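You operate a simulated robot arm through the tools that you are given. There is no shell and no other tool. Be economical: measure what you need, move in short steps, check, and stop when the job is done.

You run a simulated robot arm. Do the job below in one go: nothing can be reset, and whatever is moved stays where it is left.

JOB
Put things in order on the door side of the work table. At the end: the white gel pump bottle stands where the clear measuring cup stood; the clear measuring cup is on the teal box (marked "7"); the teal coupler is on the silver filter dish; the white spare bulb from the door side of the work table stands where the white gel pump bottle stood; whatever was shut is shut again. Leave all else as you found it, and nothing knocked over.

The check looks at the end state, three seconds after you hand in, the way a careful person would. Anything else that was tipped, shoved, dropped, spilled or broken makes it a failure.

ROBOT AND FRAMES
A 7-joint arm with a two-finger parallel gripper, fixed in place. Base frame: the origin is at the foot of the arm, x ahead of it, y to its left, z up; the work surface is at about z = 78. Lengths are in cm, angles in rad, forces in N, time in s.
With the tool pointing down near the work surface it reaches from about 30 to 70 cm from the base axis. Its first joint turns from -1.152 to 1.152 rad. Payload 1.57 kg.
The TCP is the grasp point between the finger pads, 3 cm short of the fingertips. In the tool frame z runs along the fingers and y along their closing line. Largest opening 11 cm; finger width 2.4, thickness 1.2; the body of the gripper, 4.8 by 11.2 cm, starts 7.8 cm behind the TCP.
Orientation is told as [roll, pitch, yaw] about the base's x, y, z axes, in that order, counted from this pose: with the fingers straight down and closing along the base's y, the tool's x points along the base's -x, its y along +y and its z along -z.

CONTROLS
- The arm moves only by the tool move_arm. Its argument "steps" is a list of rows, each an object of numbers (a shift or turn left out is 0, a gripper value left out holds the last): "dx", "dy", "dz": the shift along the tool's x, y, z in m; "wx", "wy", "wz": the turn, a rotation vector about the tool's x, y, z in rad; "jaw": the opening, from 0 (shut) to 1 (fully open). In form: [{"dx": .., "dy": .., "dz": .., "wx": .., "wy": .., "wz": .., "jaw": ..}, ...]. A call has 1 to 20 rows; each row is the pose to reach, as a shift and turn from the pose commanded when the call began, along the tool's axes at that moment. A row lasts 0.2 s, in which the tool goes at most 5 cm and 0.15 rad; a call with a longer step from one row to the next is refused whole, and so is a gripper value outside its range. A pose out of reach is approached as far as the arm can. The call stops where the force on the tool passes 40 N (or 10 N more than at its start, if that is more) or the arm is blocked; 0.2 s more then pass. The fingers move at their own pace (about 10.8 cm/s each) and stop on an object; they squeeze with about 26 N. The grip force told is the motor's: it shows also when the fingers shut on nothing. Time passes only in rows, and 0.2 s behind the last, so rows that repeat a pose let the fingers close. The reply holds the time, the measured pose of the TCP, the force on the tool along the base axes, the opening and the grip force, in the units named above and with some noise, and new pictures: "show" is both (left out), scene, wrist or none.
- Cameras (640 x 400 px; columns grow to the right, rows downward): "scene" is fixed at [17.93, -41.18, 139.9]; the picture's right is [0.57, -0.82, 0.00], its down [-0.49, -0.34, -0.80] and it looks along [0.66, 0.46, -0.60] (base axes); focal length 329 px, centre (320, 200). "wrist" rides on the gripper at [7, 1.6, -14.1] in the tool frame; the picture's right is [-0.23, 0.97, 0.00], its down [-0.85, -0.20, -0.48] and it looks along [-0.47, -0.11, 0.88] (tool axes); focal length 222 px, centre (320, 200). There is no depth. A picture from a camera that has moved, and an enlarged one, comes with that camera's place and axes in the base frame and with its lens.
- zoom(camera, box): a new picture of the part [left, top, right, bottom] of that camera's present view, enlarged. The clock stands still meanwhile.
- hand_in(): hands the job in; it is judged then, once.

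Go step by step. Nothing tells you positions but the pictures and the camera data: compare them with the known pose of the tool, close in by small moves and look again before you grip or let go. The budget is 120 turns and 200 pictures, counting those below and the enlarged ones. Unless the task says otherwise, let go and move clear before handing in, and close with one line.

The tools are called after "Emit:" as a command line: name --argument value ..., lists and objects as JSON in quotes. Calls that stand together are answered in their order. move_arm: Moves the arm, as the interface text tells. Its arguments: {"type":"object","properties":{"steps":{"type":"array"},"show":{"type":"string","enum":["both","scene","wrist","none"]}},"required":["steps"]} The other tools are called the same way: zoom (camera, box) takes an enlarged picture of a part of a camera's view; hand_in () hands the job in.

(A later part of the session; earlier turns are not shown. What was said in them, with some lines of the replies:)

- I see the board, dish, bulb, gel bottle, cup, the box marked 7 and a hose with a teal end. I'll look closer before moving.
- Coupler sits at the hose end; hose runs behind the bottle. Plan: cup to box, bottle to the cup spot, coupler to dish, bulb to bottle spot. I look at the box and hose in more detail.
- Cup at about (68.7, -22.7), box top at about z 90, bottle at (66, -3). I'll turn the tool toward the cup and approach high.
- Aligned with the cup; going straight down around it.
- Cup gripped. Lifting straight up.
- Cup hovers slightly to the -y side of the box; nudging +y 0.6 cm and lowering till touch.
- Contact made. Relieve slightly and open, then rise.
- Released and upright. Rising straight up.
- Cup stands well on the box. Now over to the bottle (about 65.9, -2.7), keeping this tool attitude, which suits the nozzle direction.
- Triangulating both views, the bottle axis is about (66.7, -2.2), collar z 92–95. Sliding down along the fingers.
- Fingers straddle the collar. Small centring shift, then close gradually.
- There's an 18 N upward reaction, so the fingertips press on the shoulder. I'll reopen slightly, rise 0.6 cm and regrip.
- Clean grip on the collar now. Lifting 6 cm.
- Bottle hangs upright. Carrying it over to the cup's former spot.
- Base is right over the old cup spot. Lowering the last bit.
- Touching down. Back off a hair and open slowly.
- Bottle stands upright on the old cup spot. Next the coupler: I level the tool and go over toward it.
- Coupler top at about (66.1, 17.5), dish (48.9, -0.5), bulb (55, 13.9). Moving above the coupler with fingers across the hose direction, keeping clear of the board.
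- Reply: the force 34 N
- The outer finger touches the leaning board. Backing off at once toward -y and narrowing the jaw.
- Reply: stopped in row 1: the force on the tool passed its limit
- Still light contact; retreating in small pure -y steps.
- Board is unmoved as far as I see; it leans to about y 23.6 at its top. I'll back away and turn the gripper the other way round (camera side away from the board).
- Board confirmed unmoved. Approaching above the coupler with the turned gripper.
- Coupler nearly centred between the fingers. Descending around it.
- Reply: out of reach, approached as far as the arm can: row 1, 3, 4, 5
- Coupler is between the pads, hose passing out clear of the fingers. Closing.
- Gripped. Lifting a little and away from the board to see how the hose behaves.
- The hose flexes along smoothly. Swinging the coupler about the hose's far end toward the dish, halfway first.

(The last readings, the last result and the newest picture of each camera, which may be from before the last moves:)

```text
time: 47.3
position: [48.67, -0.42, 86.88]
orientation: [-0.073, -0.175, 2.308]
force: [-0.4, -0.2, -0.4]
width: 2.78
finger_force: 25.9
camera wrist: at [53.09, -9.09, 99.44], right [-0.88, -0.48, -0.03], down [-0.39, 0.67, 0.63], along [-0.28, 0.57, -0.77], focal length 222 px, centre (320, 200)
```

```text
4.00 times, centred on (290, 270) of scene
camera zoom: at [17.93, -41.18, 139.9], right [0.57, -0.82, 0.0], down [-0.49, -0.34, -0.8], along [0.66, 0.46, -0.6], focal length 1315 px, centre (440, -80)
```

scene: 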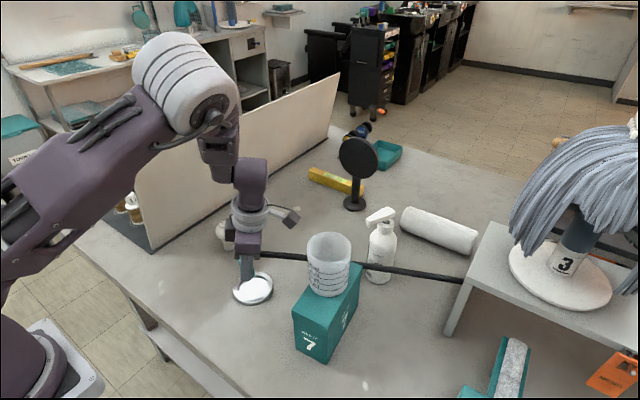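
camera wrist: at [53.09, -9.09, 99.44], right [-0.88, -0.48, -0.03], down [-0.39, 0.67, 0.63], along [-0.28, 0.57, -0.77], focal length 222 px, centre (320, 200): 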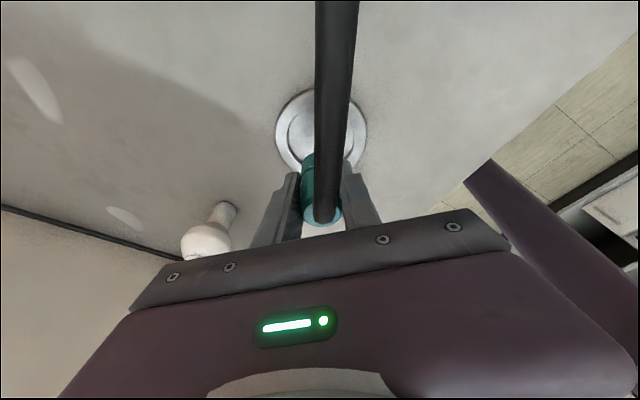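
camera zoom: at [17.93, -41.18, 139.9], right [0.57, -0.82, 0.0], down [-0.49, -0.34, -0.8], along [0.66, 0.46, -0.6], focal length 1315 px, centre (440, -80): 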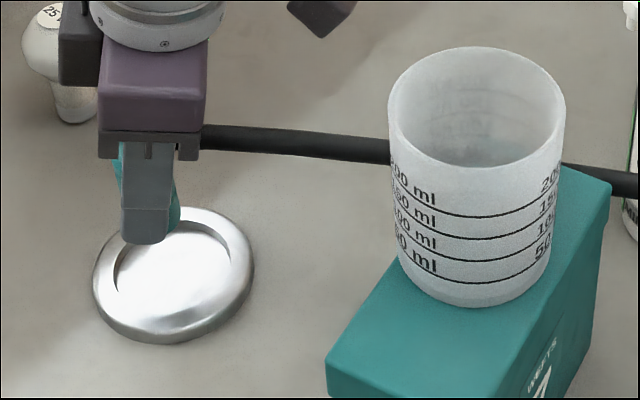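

The hose follows loosely and nothing was pushed; the bottle is unmoved. I correct the small lean of the coupler and lower it toward the dish.

Emit:
move_arm --steps '[{"dx": 0.004, "dz": 0.008, "wx": -0.03}, {"dx": 0.008, "dz": 0.02, "wx": -0.066, "wy": -0.014}, {"dx": 0.0118, "dz": 0.0313, "wx": -0.066, "wy": -0.014}, {"dx": 0.0118, "dz": 0.0313, "wx": -0.066, "wy": -0.014}]'

Emit:
zoom --camera "scene" --box '[220, 220, 360, 320]'

Emit:
zoom --camera "wrist" --box '[200, 80, 440, 240]'

Emit:
zoom --camera "scene" --box '[340, 190, 440, 300]'

```text
time: 48.3
position: [49.34, -0.69, 83.74]
orientation: [-0.009, -0.189, 2.309]
force: [0.4, 0.5, -0.7]
width: 2.8
finger_force: 25.3
camera wrist: at [54.57, -8.93, 96.16], right [-0.87, -0.49, 0.04], down [-0.36, 0.69, 0.63], along [-0.33, 0.54, -0.77], focal length 222 px, centre (320, 200)
```

scene: 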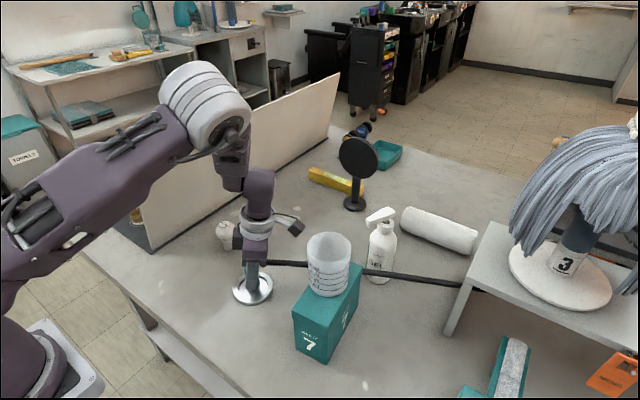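
wrist: 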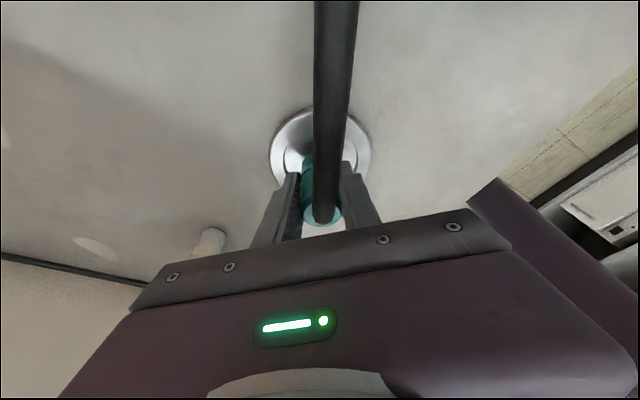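

```text
4.00 times, centred on (290, 270) of scene
camera zoom: at [17.93, -41.18, 139.9], right [0.57, -0.82, 0.0], down [-0.49, -0.34, -0.8], along [0.66, 0.46, -0.6], focal length 1315 px, centre (440, -80)
```

zoom: 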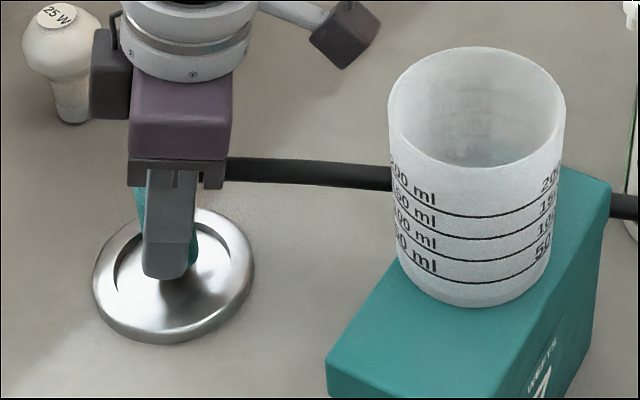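

```text
2.50 times, centred on (320, 160) of wrist
camera zoom: at [54.57, -8.93, 96.16], right [-0.87, -0.49, 0.04], down [-0.36, 0.69, 0.63], along [-0.33, 0.54, -0.77], focal length 555 px, centre (320, 300)
```

zoom: 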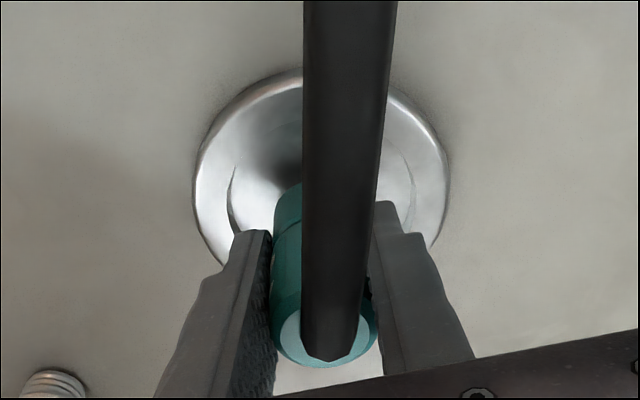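

```text
3.64 times, centred on (390, 245) of scene
camera zoom: at [17.93, -41.18, 139.9], right [0.57, -0.82, 0.0], down [-0.49, -0.34, -0.8], along [0.66, 0.46, -0.6], focal length 1195 px, centre (66, 36)
```

zoom: 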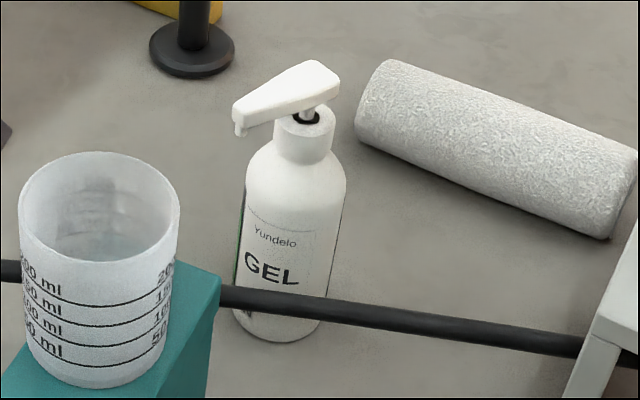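

Centred over the recess. Lowering gently to contact.

Emit:
move_arm --steps '[{"dx": 0.0006, "dz": 0.0025}, {"dx": 0.001, "dz": 0.0045}, {"dx": 0.001, "dz": 0.0045}]' --show "none"

```text
time: 49.1
position: [49.34, -0.62, 83.15]
orientation: [-0.007, -0.188, 2.309]
force: [0.3, 0.2, -0.9]
width: 2.8
finger_force: 25.8
```

Emit:
move_arm --steps '[{"dx": 0.0004, "dz": 0.002}, {"dx": 0.0008, "dz": 0.004}, {"dx": 0.0008, "dz": 0.004}]' --show "none"

Emit:
zoom --camera "scene" --box '[220, 220, 360, 320]'

```text
time: 49.9
position: [49.38, -0.75, 82.72]
orientation: [-0.006, -0.189, 2.309]
force: [-0.4, -0.1, -1.1]
width: 2.78
finger_force: 26.1
```

```text
4.00 times, centred on (290, 270) of scene
camera zoom: at [17.93, -41.18, 139.9], right [0.57, -0.82, 0.0], down [-0.49, -0.34, -0.8], along [0.66, 0.46, -0.6], focal length 1315 px, centre (440, -80)
```

zoom: 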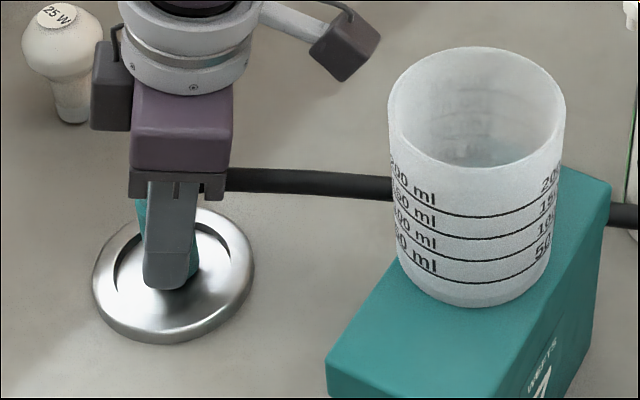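

Emit:
move_arm --steps '[{"dx": 0.0004, "dz": 0.002}, {"dx": 0.0006, "dz": 0.003}, {"dx": 0.0006, "dz": 0.003}]' --show "none"

```text
time: 50.7
position: [49.24, -0.7, 82.38]
orientation: [-0.006, -0.188, 2.31]
force: [0.5, 0.5, -0.9]
width: 2.78
finger_force: 26.3
```

Emit:
move_arm --steps '[{"dx": 0.0002, "dz": 0.001}, {"dx": 0.0004, "dz": 0.002}, {"dx": 0.0004, "dz": 0.002}]' --show "none"

Emit:
zoom --camera "wrist" --box '[200, 80, 440, 240]'

```text
time: 51.5
position: [49.26, -0.48, 82.34]
orientation: [-0.008, -0.187, 2.309]
force: [-4.0, -0.4, 21.2]
width: 2.77
finger_force: 25.7
```

```text
2.50 times, centred on (320, 160) of wrist
camera zoom: at [54.51, -8.87, 94.88], right [-0.87, -0.49, 0.04], down [-0.36, 0.69, 0.63], along [-0.33, 0.54, -0.78], focal length 555 px, centre (320, 300)
```

zoom: 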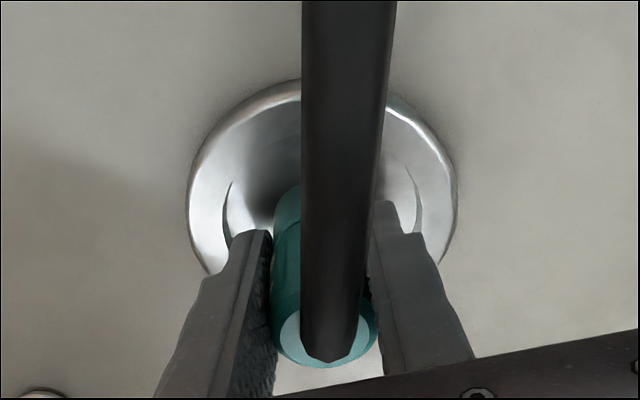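

Contact. Back off slightly, open just a bit so the fingers don't push the rim, then rise.

Emit:
move_arm --steps '[{"dz": -0.0008, "jaw": 0.22}, {"dz": -0.0008, "jaw": 0.27}, {"dz": -0.0008, "jaw": 0.29}, {"dz": -0.0008, "jaw": 0.31}, {"dz": -0.0008, "jaw": 0.31}]'

Emit:
zoom --camera "wrist" --box '[200, 80, 440, 240]'

Emit:
zoom --camera "scene" --box '[220, 220, 360, 320]'

```text
time: 52.7
position: [49.22, -0.63, 82.41]
orientation: [-0.007, -0.188, 2.31]
force: [-0.1, 0.1, 0.9]
width: 3.41
finger_force: 0.1
camera wrist: at [54.51, -8.91, 94.91], right [-0.87, -0.49, 0.04], down [-0.36, 0.69, 0.63], along [-0.33, 0.54, -0.77], focal length 222 px, centre (320, 200)
```

scene: 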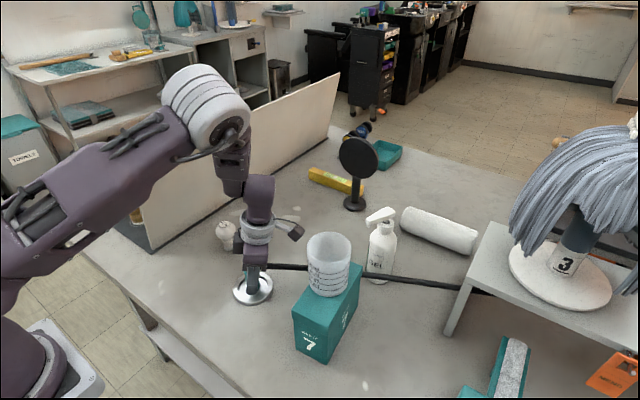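
wrist: 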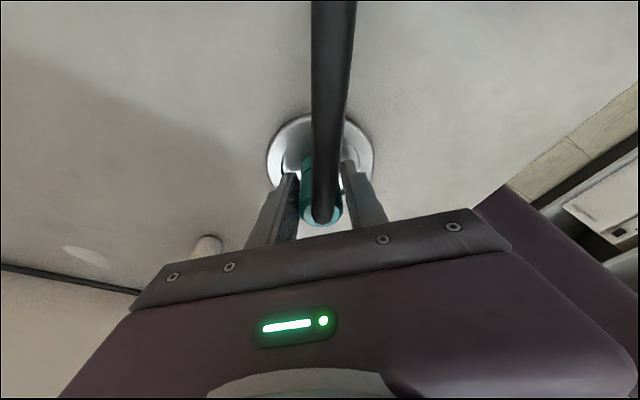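

```text
2.50 times, centred on (320, 160) of wrist
camera zoom: at [54.51, -8.91, 94.91], right [-0.87, -0.49, 0.04], down [-0.36, 0.69, 0.63], along [-0.33, 0.54, -0.77], focal length 555 px, centre (320, 300)
```

zoom: 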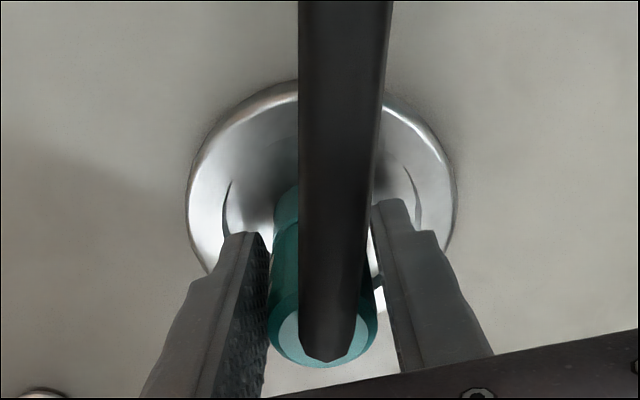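

```text
4.00 times, centred on (290, 270) of scene
camera zoom: at [17.93, -41.18, 139.9], right [0.57, -0.82, 0.0], down [-0.49, -0.34, -0.8], along [0.66, 0.46, -0.6], focal length 1315 px, centre (440, -80)
```

zoom: 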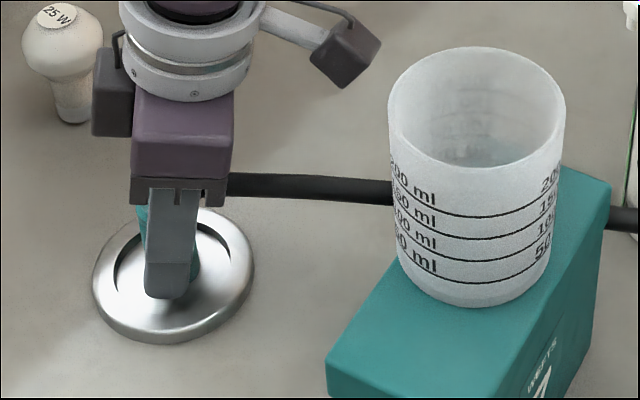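

Coupler stands on the dish by itself. Rising straight up, opening a bit more once above the rim.

Emit:
move_arm --steps '[{"dx": -0.0019, "dz": -0.0098}, {"dx": -0.0029, "dz": -0.0147, "jaw": 0.4}, {"dx": -0.0057, "dz": -0.0295, "jaw": 0.45}, {"dx": -0.0113, "dz": -0.059}, {"dx": -0.0189, "dz": -0.098}, {"dx": -0.0265, "dz": -0.1375}, {"dx": -0.0265, "dz": -0.1375}]'

Emit:
zoom --camera "scene" --box '[200, 200, 400, 320]'

Emit:
zoom --camera "scene" --box '[340, 190, 500, 320]'

```text
time: 54.3
position: [49.34, -0.89, 96.49]
orientation: [-0.006, -0.188, 2.309]
force: [0.6, 0.4, -0.6]
width: 4.95
finger_force: 0.0
camera wrist: at [54.56, -9.11, 109.04], right [-0.87, -0.49, 0.04], down [-0.36, 0.69, 0.63], along [-0.33, 0.54, -0.77], focal length 222 px, centre (320, 200)
```

scene: 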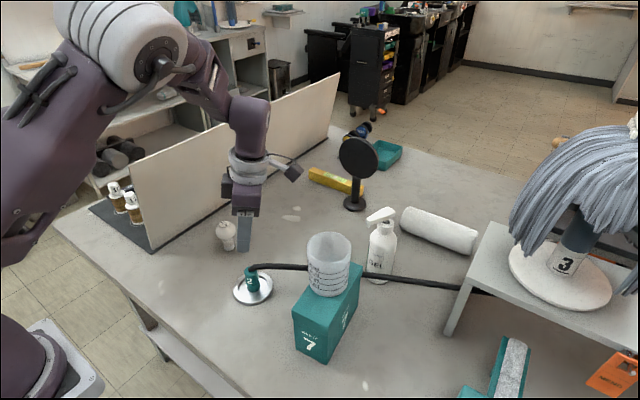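
wrist: 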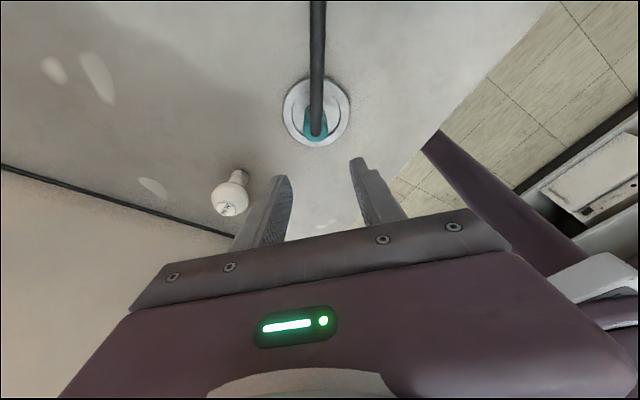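

```text
3.20 times, centred on (300, 260) of scene
camera zoom: at [17.93, -41.18, 139.9], right [0.57, -0.82, 0.0], down [-0.49, -0.34, -0.8], along [0.66, 0.46, -0.6], focal length 1052 px, centre (384, 8)
```

zoom: 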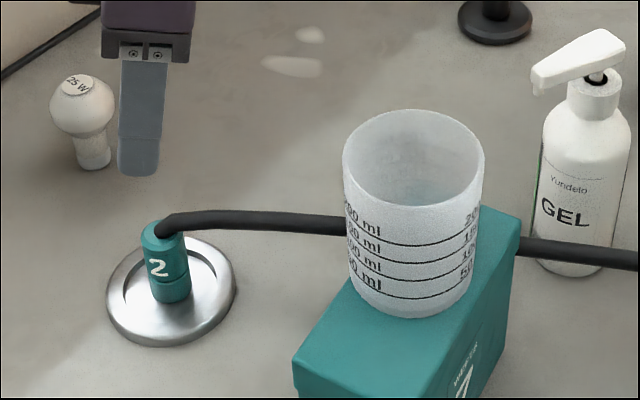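

```text
3.08 times, centred on (420, 255) of scene
camera zoom: at [17.93, -41.18, 139.9], right [0.57, -0.82, 0.0], down [-0.49, -0.34, -0.8], along [0.66, 0.46, -0.6], focal length 1011 px, centre (12, 31)
```

zoom: 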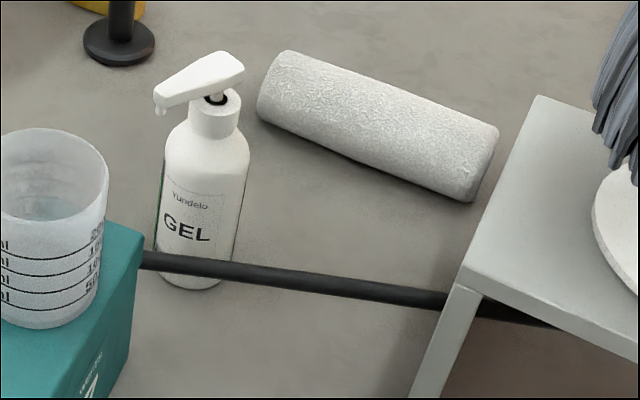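

Coupler stands on the dish, hose clear. Now the bulb at about (55, 13.5): levelling the tool and moving above it.

Emit:
move_arm --steps '[{"dx": -0.015, "dy": -0.03, "dz": -0.005, "wy": 0.05}, {"dx": -0.032, "dy": -0.065, "dz": -0.0, "wy": 0.1}, {"dx": -0.05, "dy": -0.1, "dz": 0.005, "wy": 0.15, "jaw": 0.8}, {"dx": -0.067, "dy": -0.139, "dz": 0.0129, "wy": 0.188}, {"dx": -0.067, "dy": -0.139, "dz": 0.0129, "wy": 0.188}]'

Emit:
zoom --camera "scene" --box '[160, 140, 320, 320]'

```text
time: 55.5
position: [55.17, 13.58, 96.36]
orientation: [-0.007, 0.0, 2.306]
force: [-0.8, 1.2, -1.6]
width: 8.8
finger_force: 0.1
camera wrist: at [58.65, 7.23, 110.46], right [-0.87, -0.49, -0.01], down [-0.43, 0.77, 0.48], along [-0.23, 0.42, -0.88], focal length 222 px, centre (320, 200)
```

scene: 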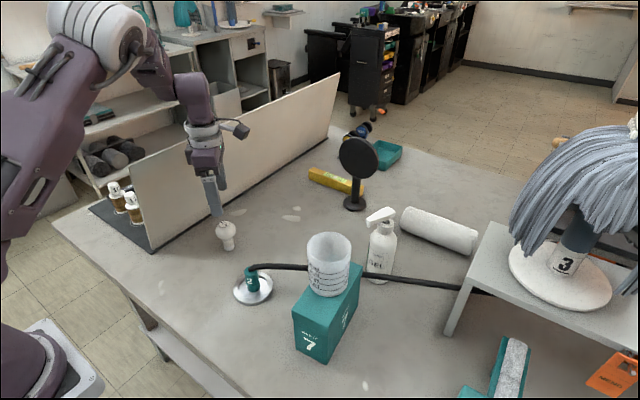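
wrist: 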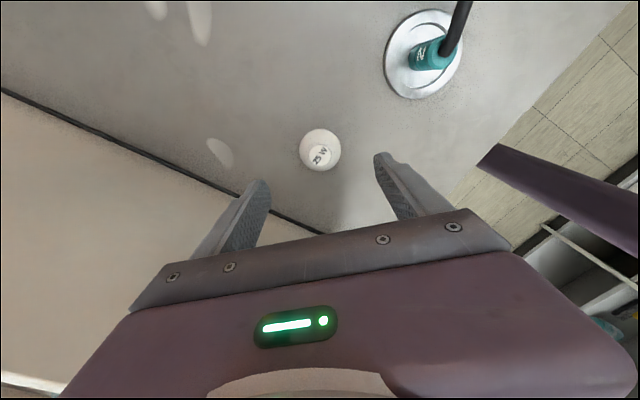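

```text
2.22 times, centred on (240, 230) of scene
camera zoom: at [17.94, -41.18, 139.9], right [0.57, -0.82, 0.0], down [-0.49, -0.34, -0.8], along [0.66, 0.46, -0.6], focal length 730 px, centre (498, 133)
```

zoom: 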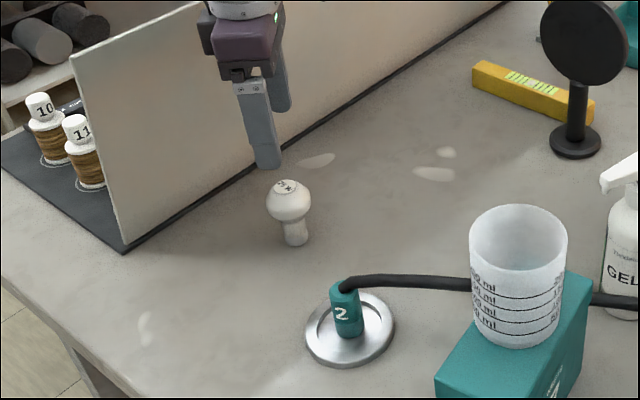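

Aligned over the bulb. Descending.

Emit:
move_arm --steps '[{"dz": 0.04}, {"dz": 0.075}, {"dz": 0.1}, {"dz": 0.12}, {"dz": 0.12}]'

Emit:
zoom --camera "scene" --box '[160, 140, 320, 320]'

```text
time: 56.7
position: [54.94, 13.63, 84.38]
orientation: [-0.008, -0.001, 2.31]
force: [0.3, 0.3, 0.0]
width: 8.79
finger_force: 0.0
camera wrist: at [58.5, 7.26, 98.48], right [-0.87, -0.49, -0.01], down [-0.43, 0.76, 0.48], along [-0.23, 0.42, -0.88], focal length 222 px, centre (320, 200)
```

scene: 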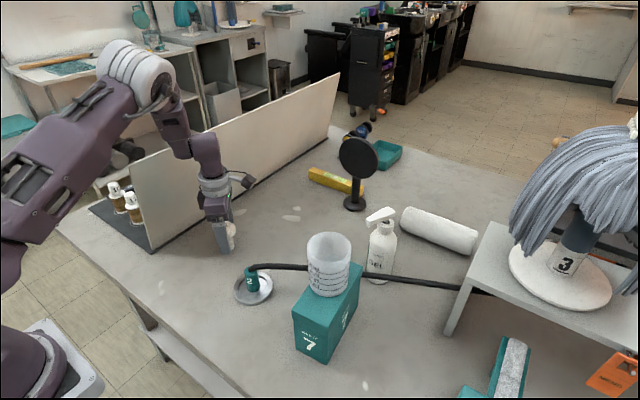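
wrist: 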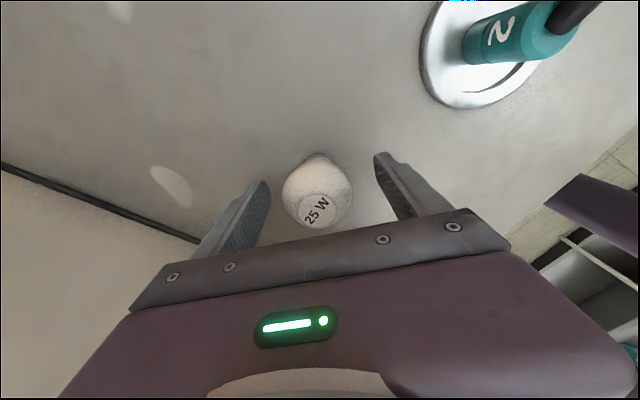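

```text
2.22 times, centred on (240, 230) of scene
camera zoom: at [17.93, -41.18, 139.9], right [0.57, -0.82, 0.0], down [-0.49, -0.34, -0.8], along [0.66, 0.46, -0.6], focal length 730 px, centre (498, 133)
```

zoom: 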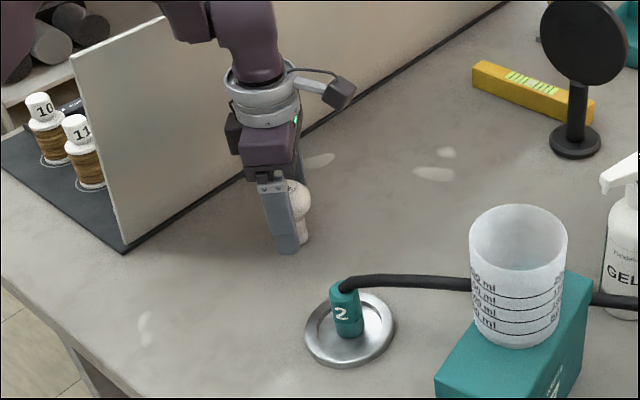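

Emit:
move_arm --steps '[{"jaw": 0.65}, {"jaw": 0.55}, {"jaw": 0.5}, {"jaw": 0.45}, {"jaw": 0.38}, {"jaw": 0.3}]' --show "wrist"

```text
time: 58.1
position: [54.92, 13.6, 84.49]
orientation: [-0.006, -0.001, 2.309]
force: [-0.4, -0.7, -0.1]
width: 4.7
finger_force: 26.8
camera wrist: at [58.5, 7.25, 98.52], right [-0.87, -0.49, -0.01], down [-0.43, 0.77, 0.48], along [-0.23, 0.42, -0.88], focal length 222 px, centre (320, 200)
```

wrist: 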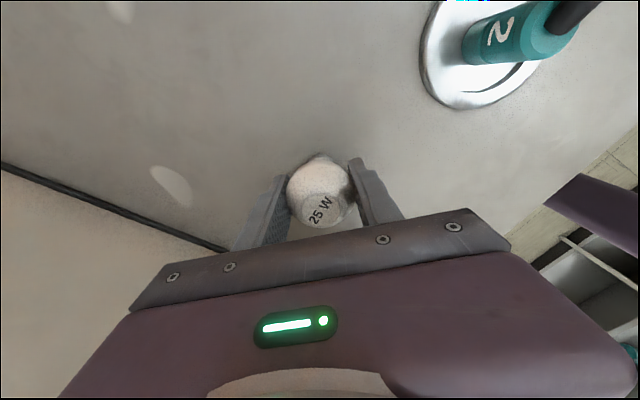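

Bulb held. Lifting 7 cm then carrying to the bottle's old spot (about 67.0, -2.2).

Emit:
move_arm --steps '[{"dz": -0.015}, {"dz": -0.04}, {"dz": -0.07}, {"dx": 0.03, "dy": 0.0025, "dz": -0.07}, {"dx": 0.065, "dy": 0.0055, "dz": -0.07}, {"dx": 0.1, "dy": 0.0085, "dz": -0.07}, {"dx": 0.135, "dy": 0.0115, "dz": -0.07}, {"dx": 0.17, "dy": 0.0145, "dz": -0.07}, {"dx": 0.198, "dy": 0.0168, "dz": -0.07}, {"dx": 0.198, "dy": 0.0168, "dz": -0.07}]'

Emit:
zoom --camera "scene" --box '[220, 150, 420, 290]'

```text
time: 60.3
position: [66.87, -2.02, 91.46]
orientation: [-0.004, 0.001, 2.31]
force: [-0.2, 0.0, -1.3]
width: 4.69
finger_force: 25.8
camera wrist: at [70.55, -8.56, 105.49], right [-0.87, -0.49, -0.01], down [-0.43, 0.76, 0.48], along [-0.23, 0.42, -0.88], focal length 222 px, centre (320, 200)
```

scene: 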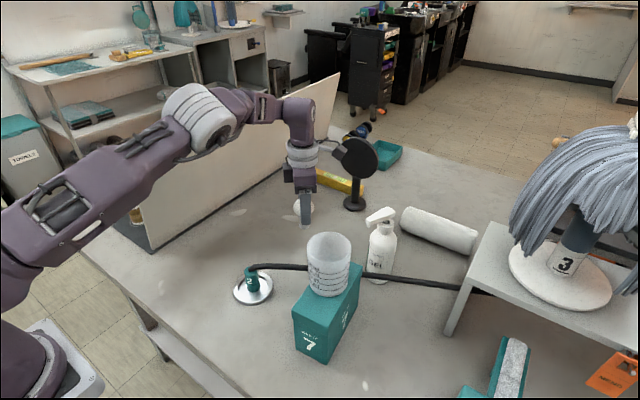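
wrist: 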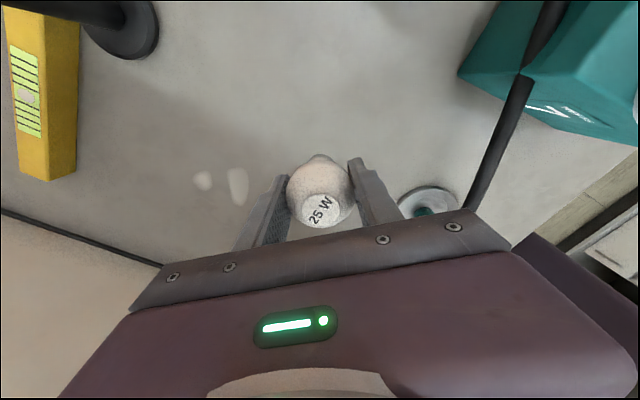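

```text
2.86 times, centred on (320, 220) of scene
camera zoom: at [17.93, -41.18, 139.9], right [0.57, -0.82, 0.0], down [-0.49, -0.34, -0.8], along [0.66, 0.46, -0.6], focal length 939 px, centre (320, 143)
```

zoom: 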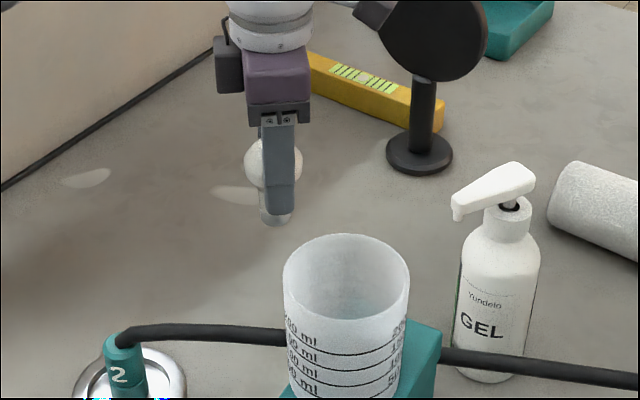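

Emit:
move_arm --steps '[{"dz": 0.025}, {"dz": 0.045}, {"dz": 0.06}, {"dz": 0.067}, {"dz": 0.067}]' --show "none"

Emit:
zoom --camera "scene" --box '[220, 150, 420, 290]'

```text
time: 61.5
position: [67.11, -2.12, 84.71]
orientation: [-0.007, 0.0, 2.309]
force: [-0.2, -0.2, -0.6]
width: 4.67
finger_force: 25.6
```

```text
2.86 times, centred on (320, 220) of scene
camera zoom: at [17.93, -41.18, 139.9], right [0.57, -0.82, 0.0], down [-0.49, -0.34, -0.8], along [0.66, 0.46, -0.6], focal length 939 px, centre (320, 143)
```

zoom: 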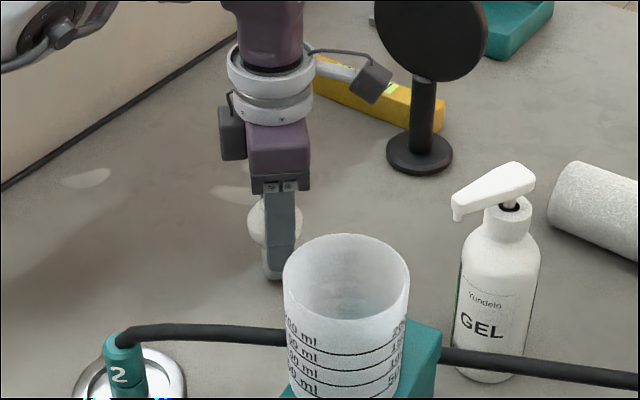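

On the spot; lowering to contact.

Emit:
move_arm --steps '[{"dz": 0.001}, {"dz": 0.002}, {"dz": 0.0025}]' --show "none"

```text
time: 62.3
position: [67.06, -2.0, 84.4]
orientation: [-0.005, -0.001, 2.308]
force: [-0.8, -0.2, -1.3]
width: 4.69
finger_force: 25.9
```

Emit:
move_arm --steps '[{"dz": 0.001}, {"dz": 0.0015}, {"dz": 0.0015}]' --show "none"

```text
time: 63.1
position: [67.11, -1.85, 84.41]
orientation: [-0.01, 0.002, 2.31]
force: [-0.1, 0.5, 16.4]
width: 4.66
finger_force: 26.0
```

Contact. Relieve, open gently and look before rising.

Emit:
move_arm --steps '[{"dz": -0.001, "jaw": 0.38}, {"dz": -0.001, "jaw": 0.45}, {"dz": -0.001, "jaw": 0.55}, {"dz": -0.001, "jaw": 0.7}, {"dz": -0.001, "jaw": 0.8}]'

Emit:
move_arm --steps '[{"dz": -0.01}, {"dz": -0.03}, {"dz": -0.07}, {"dz": -0.12}, {"dz": -0.17}, {"dz": -0.17}]'

Emit:
zoom --camera "scene" --box '[220, 150, 420, 310]'

Emit:
zoom --camera "scene" --box '[40, 120, 280, 330]'

```text
time: 64.3
position: [67.16, -2.04, 84.29]
orientation: [-0.008, -0.001, 2.309]
force: [-0.5, -0.3, -0.2]
width: 8.81
finger_force: 0.1
camera wrist: at [70.6, -8.42, 98.47], right [-0.87, -0.49, -0.01], down [-0.43, 0.77, 0.48], along [-0.23, 0.42, -0.88], focal length 222 px, centre (320, 200)
```

scene: 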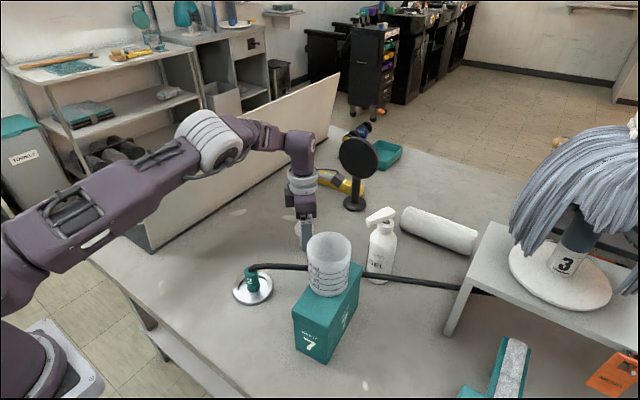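
wrist: 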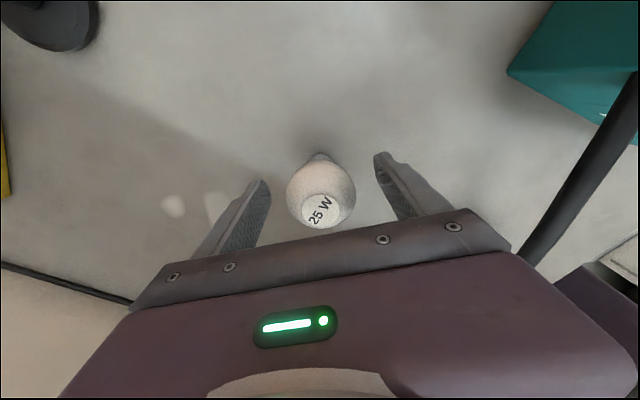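

```text
time: 65.7
position: [66.8, -1.94, 101.85]
orientation: [-0.007, -0.002, 2.309]
force: [0.2, 0.6, -0.3]
width: 8.79
finger_force: 0.1
camera wrist: at [70.41, -8.37, 115.89], right [-0.87, -0.49, -0.01], down [-0.43, 0.76, 0.48], along [-0.23, 0.42, -0.88], focal length 222 px, centre (320, 200)
```

scene: 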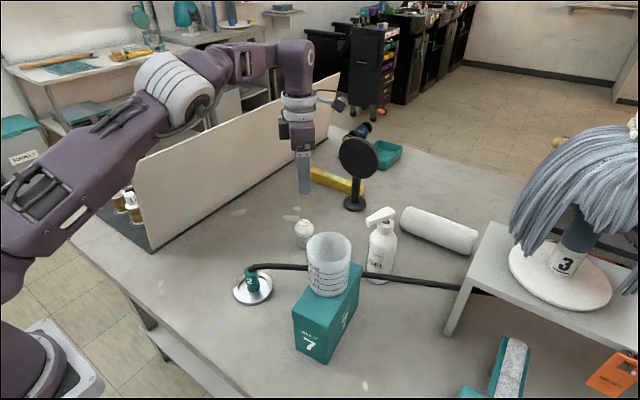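
wrist: 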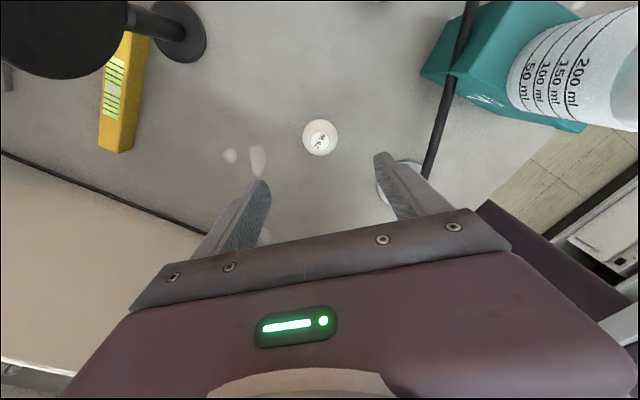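

```text
2.50 times, centred on (320, 230) of scene
camera zoom: at [17.93, -41.18, 139.9], right [0.57, -0.82, 0.0], down [-0.49, -0.34, -0.8], along [0.66, 0.46, -0.6], focal length 822 px, centre (320, 125)
```

zoom: 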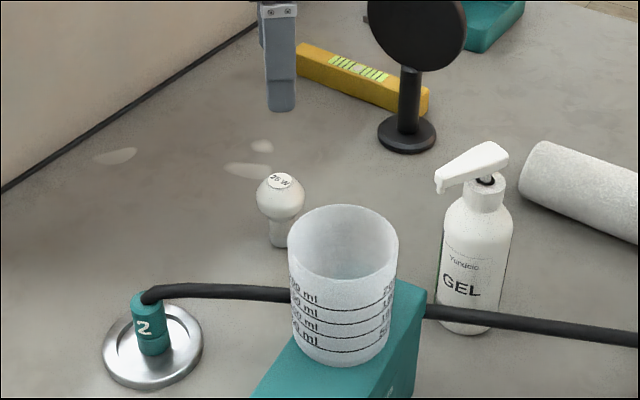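

```text
1.90 times, centred on (160, 225) of scene
camera zoom: at [17.93, -41.18, 139.9], right [0.57, -0.82, 0.0], down [-0.49, -0.34, -0.8], along [0.66, 0.46, -0.6], focal length 626 px, centre (625, 152)
```

zoom: 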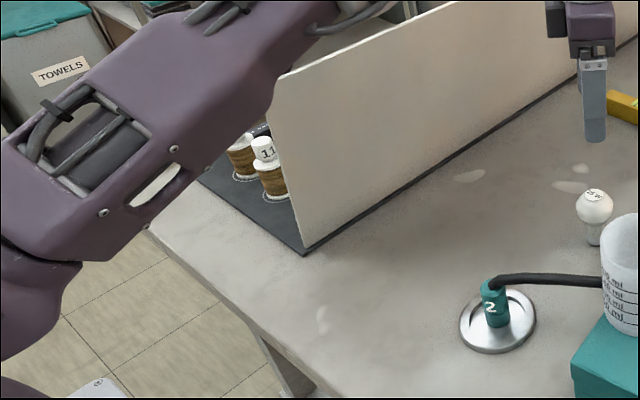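

Emit:
zoom --camera "wrist" --box '[360, 0, 640, 200]'

Emit:
zoom --camera "scene" --box '[280, 225, 420, 375]'

Emit:
move_arm --steps '[{"dz": -0.04}, {"dz": -0.08}, {"dx": 0.04, "dz": -0.12}, {"dx": 0.08, "dz": -0.12}, {"dx": 0.08, "dz": -0.12}]'

```text
2.00 times, centred on (500, 100) of wrist
camera zoom: at [70.41, -8.37, 115.89], right [-0.87, -0.49, -0.01], down [-0.43, 0.76, 0.48], along [-0.23, 0.42, -0.88], focal length 444 px, centre (-40, 400)
```

zoom: 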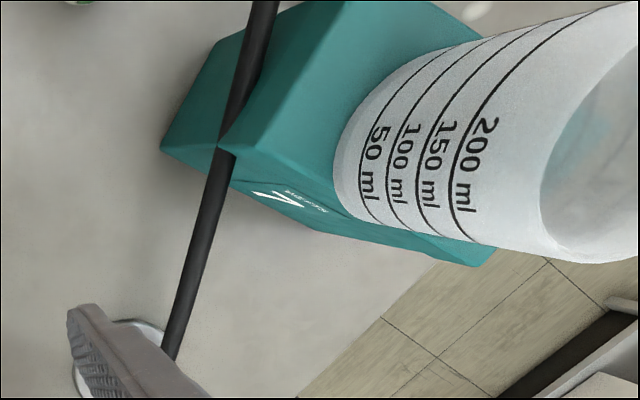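

```text
2.67 times, centred on (350, 300) of scene
camera zoom: at [17.93, -41.18, 139.9], right [0.57, -0.82, 0.0], down [-0.49, -0.34, -0.8], along [0.66, 0.46, -0.6], focal length 876 px, centre (240, -67)
```

zoom: 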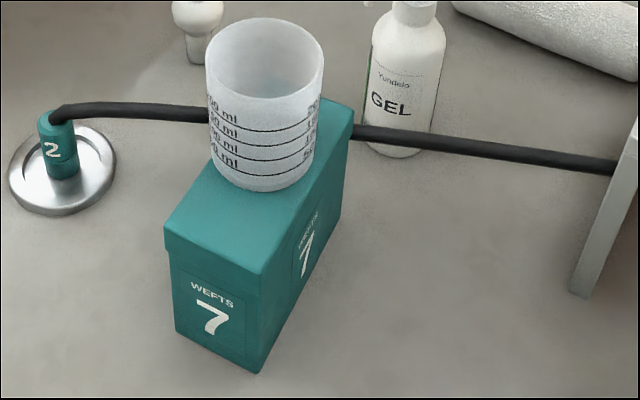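

```text
refused: row 3 steps farther than a row can; nothing moved
```

Everything stands in place: box, dish and board keep their original pixels, and all objects are upright. Moving the arm clear upward.

Emit:
move_arm --steps '[{"dz": -0.04}, {"dz": -0.08}, {"dz": -0.12}, {"dz": -0.12}]' --show "scene"

```text
time: 66.7
position: [64.72, -2.2, 112.69]
orientation: [-0.005, -0.001, 2.309]
force: [0.1, -0.1, 0.2]
width: 8.79
finger_force: 0.1
out of reach, approached as far as the arm can: row 2, 3, 4
```

scene: 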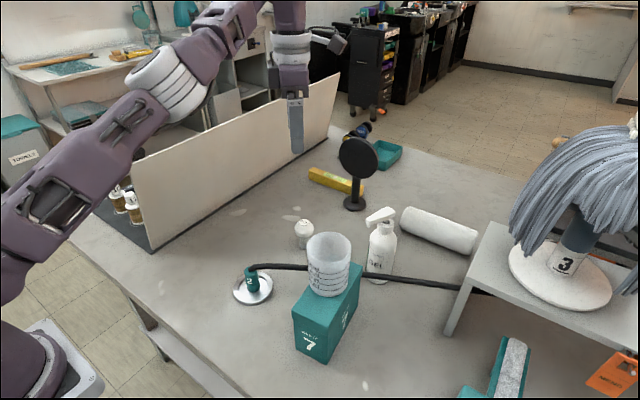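

All four items are placed and upright, and the gripper is clear, so I am handing in.

Emit:
hand_in

```text
The job is handed in.
```

The job is handed in: the cup is on the teal box, the gel bottle on the cup's old spot (under 1 cm off), the coupler on the filter dish and the bulb on the bottle's old spot, all upright. I opened nothing, so there was nothing to shut. The gripper bumped the leaning board once, with no visible shift. The hose now runs right beside the gel bottle and the box corner, and neither moved.
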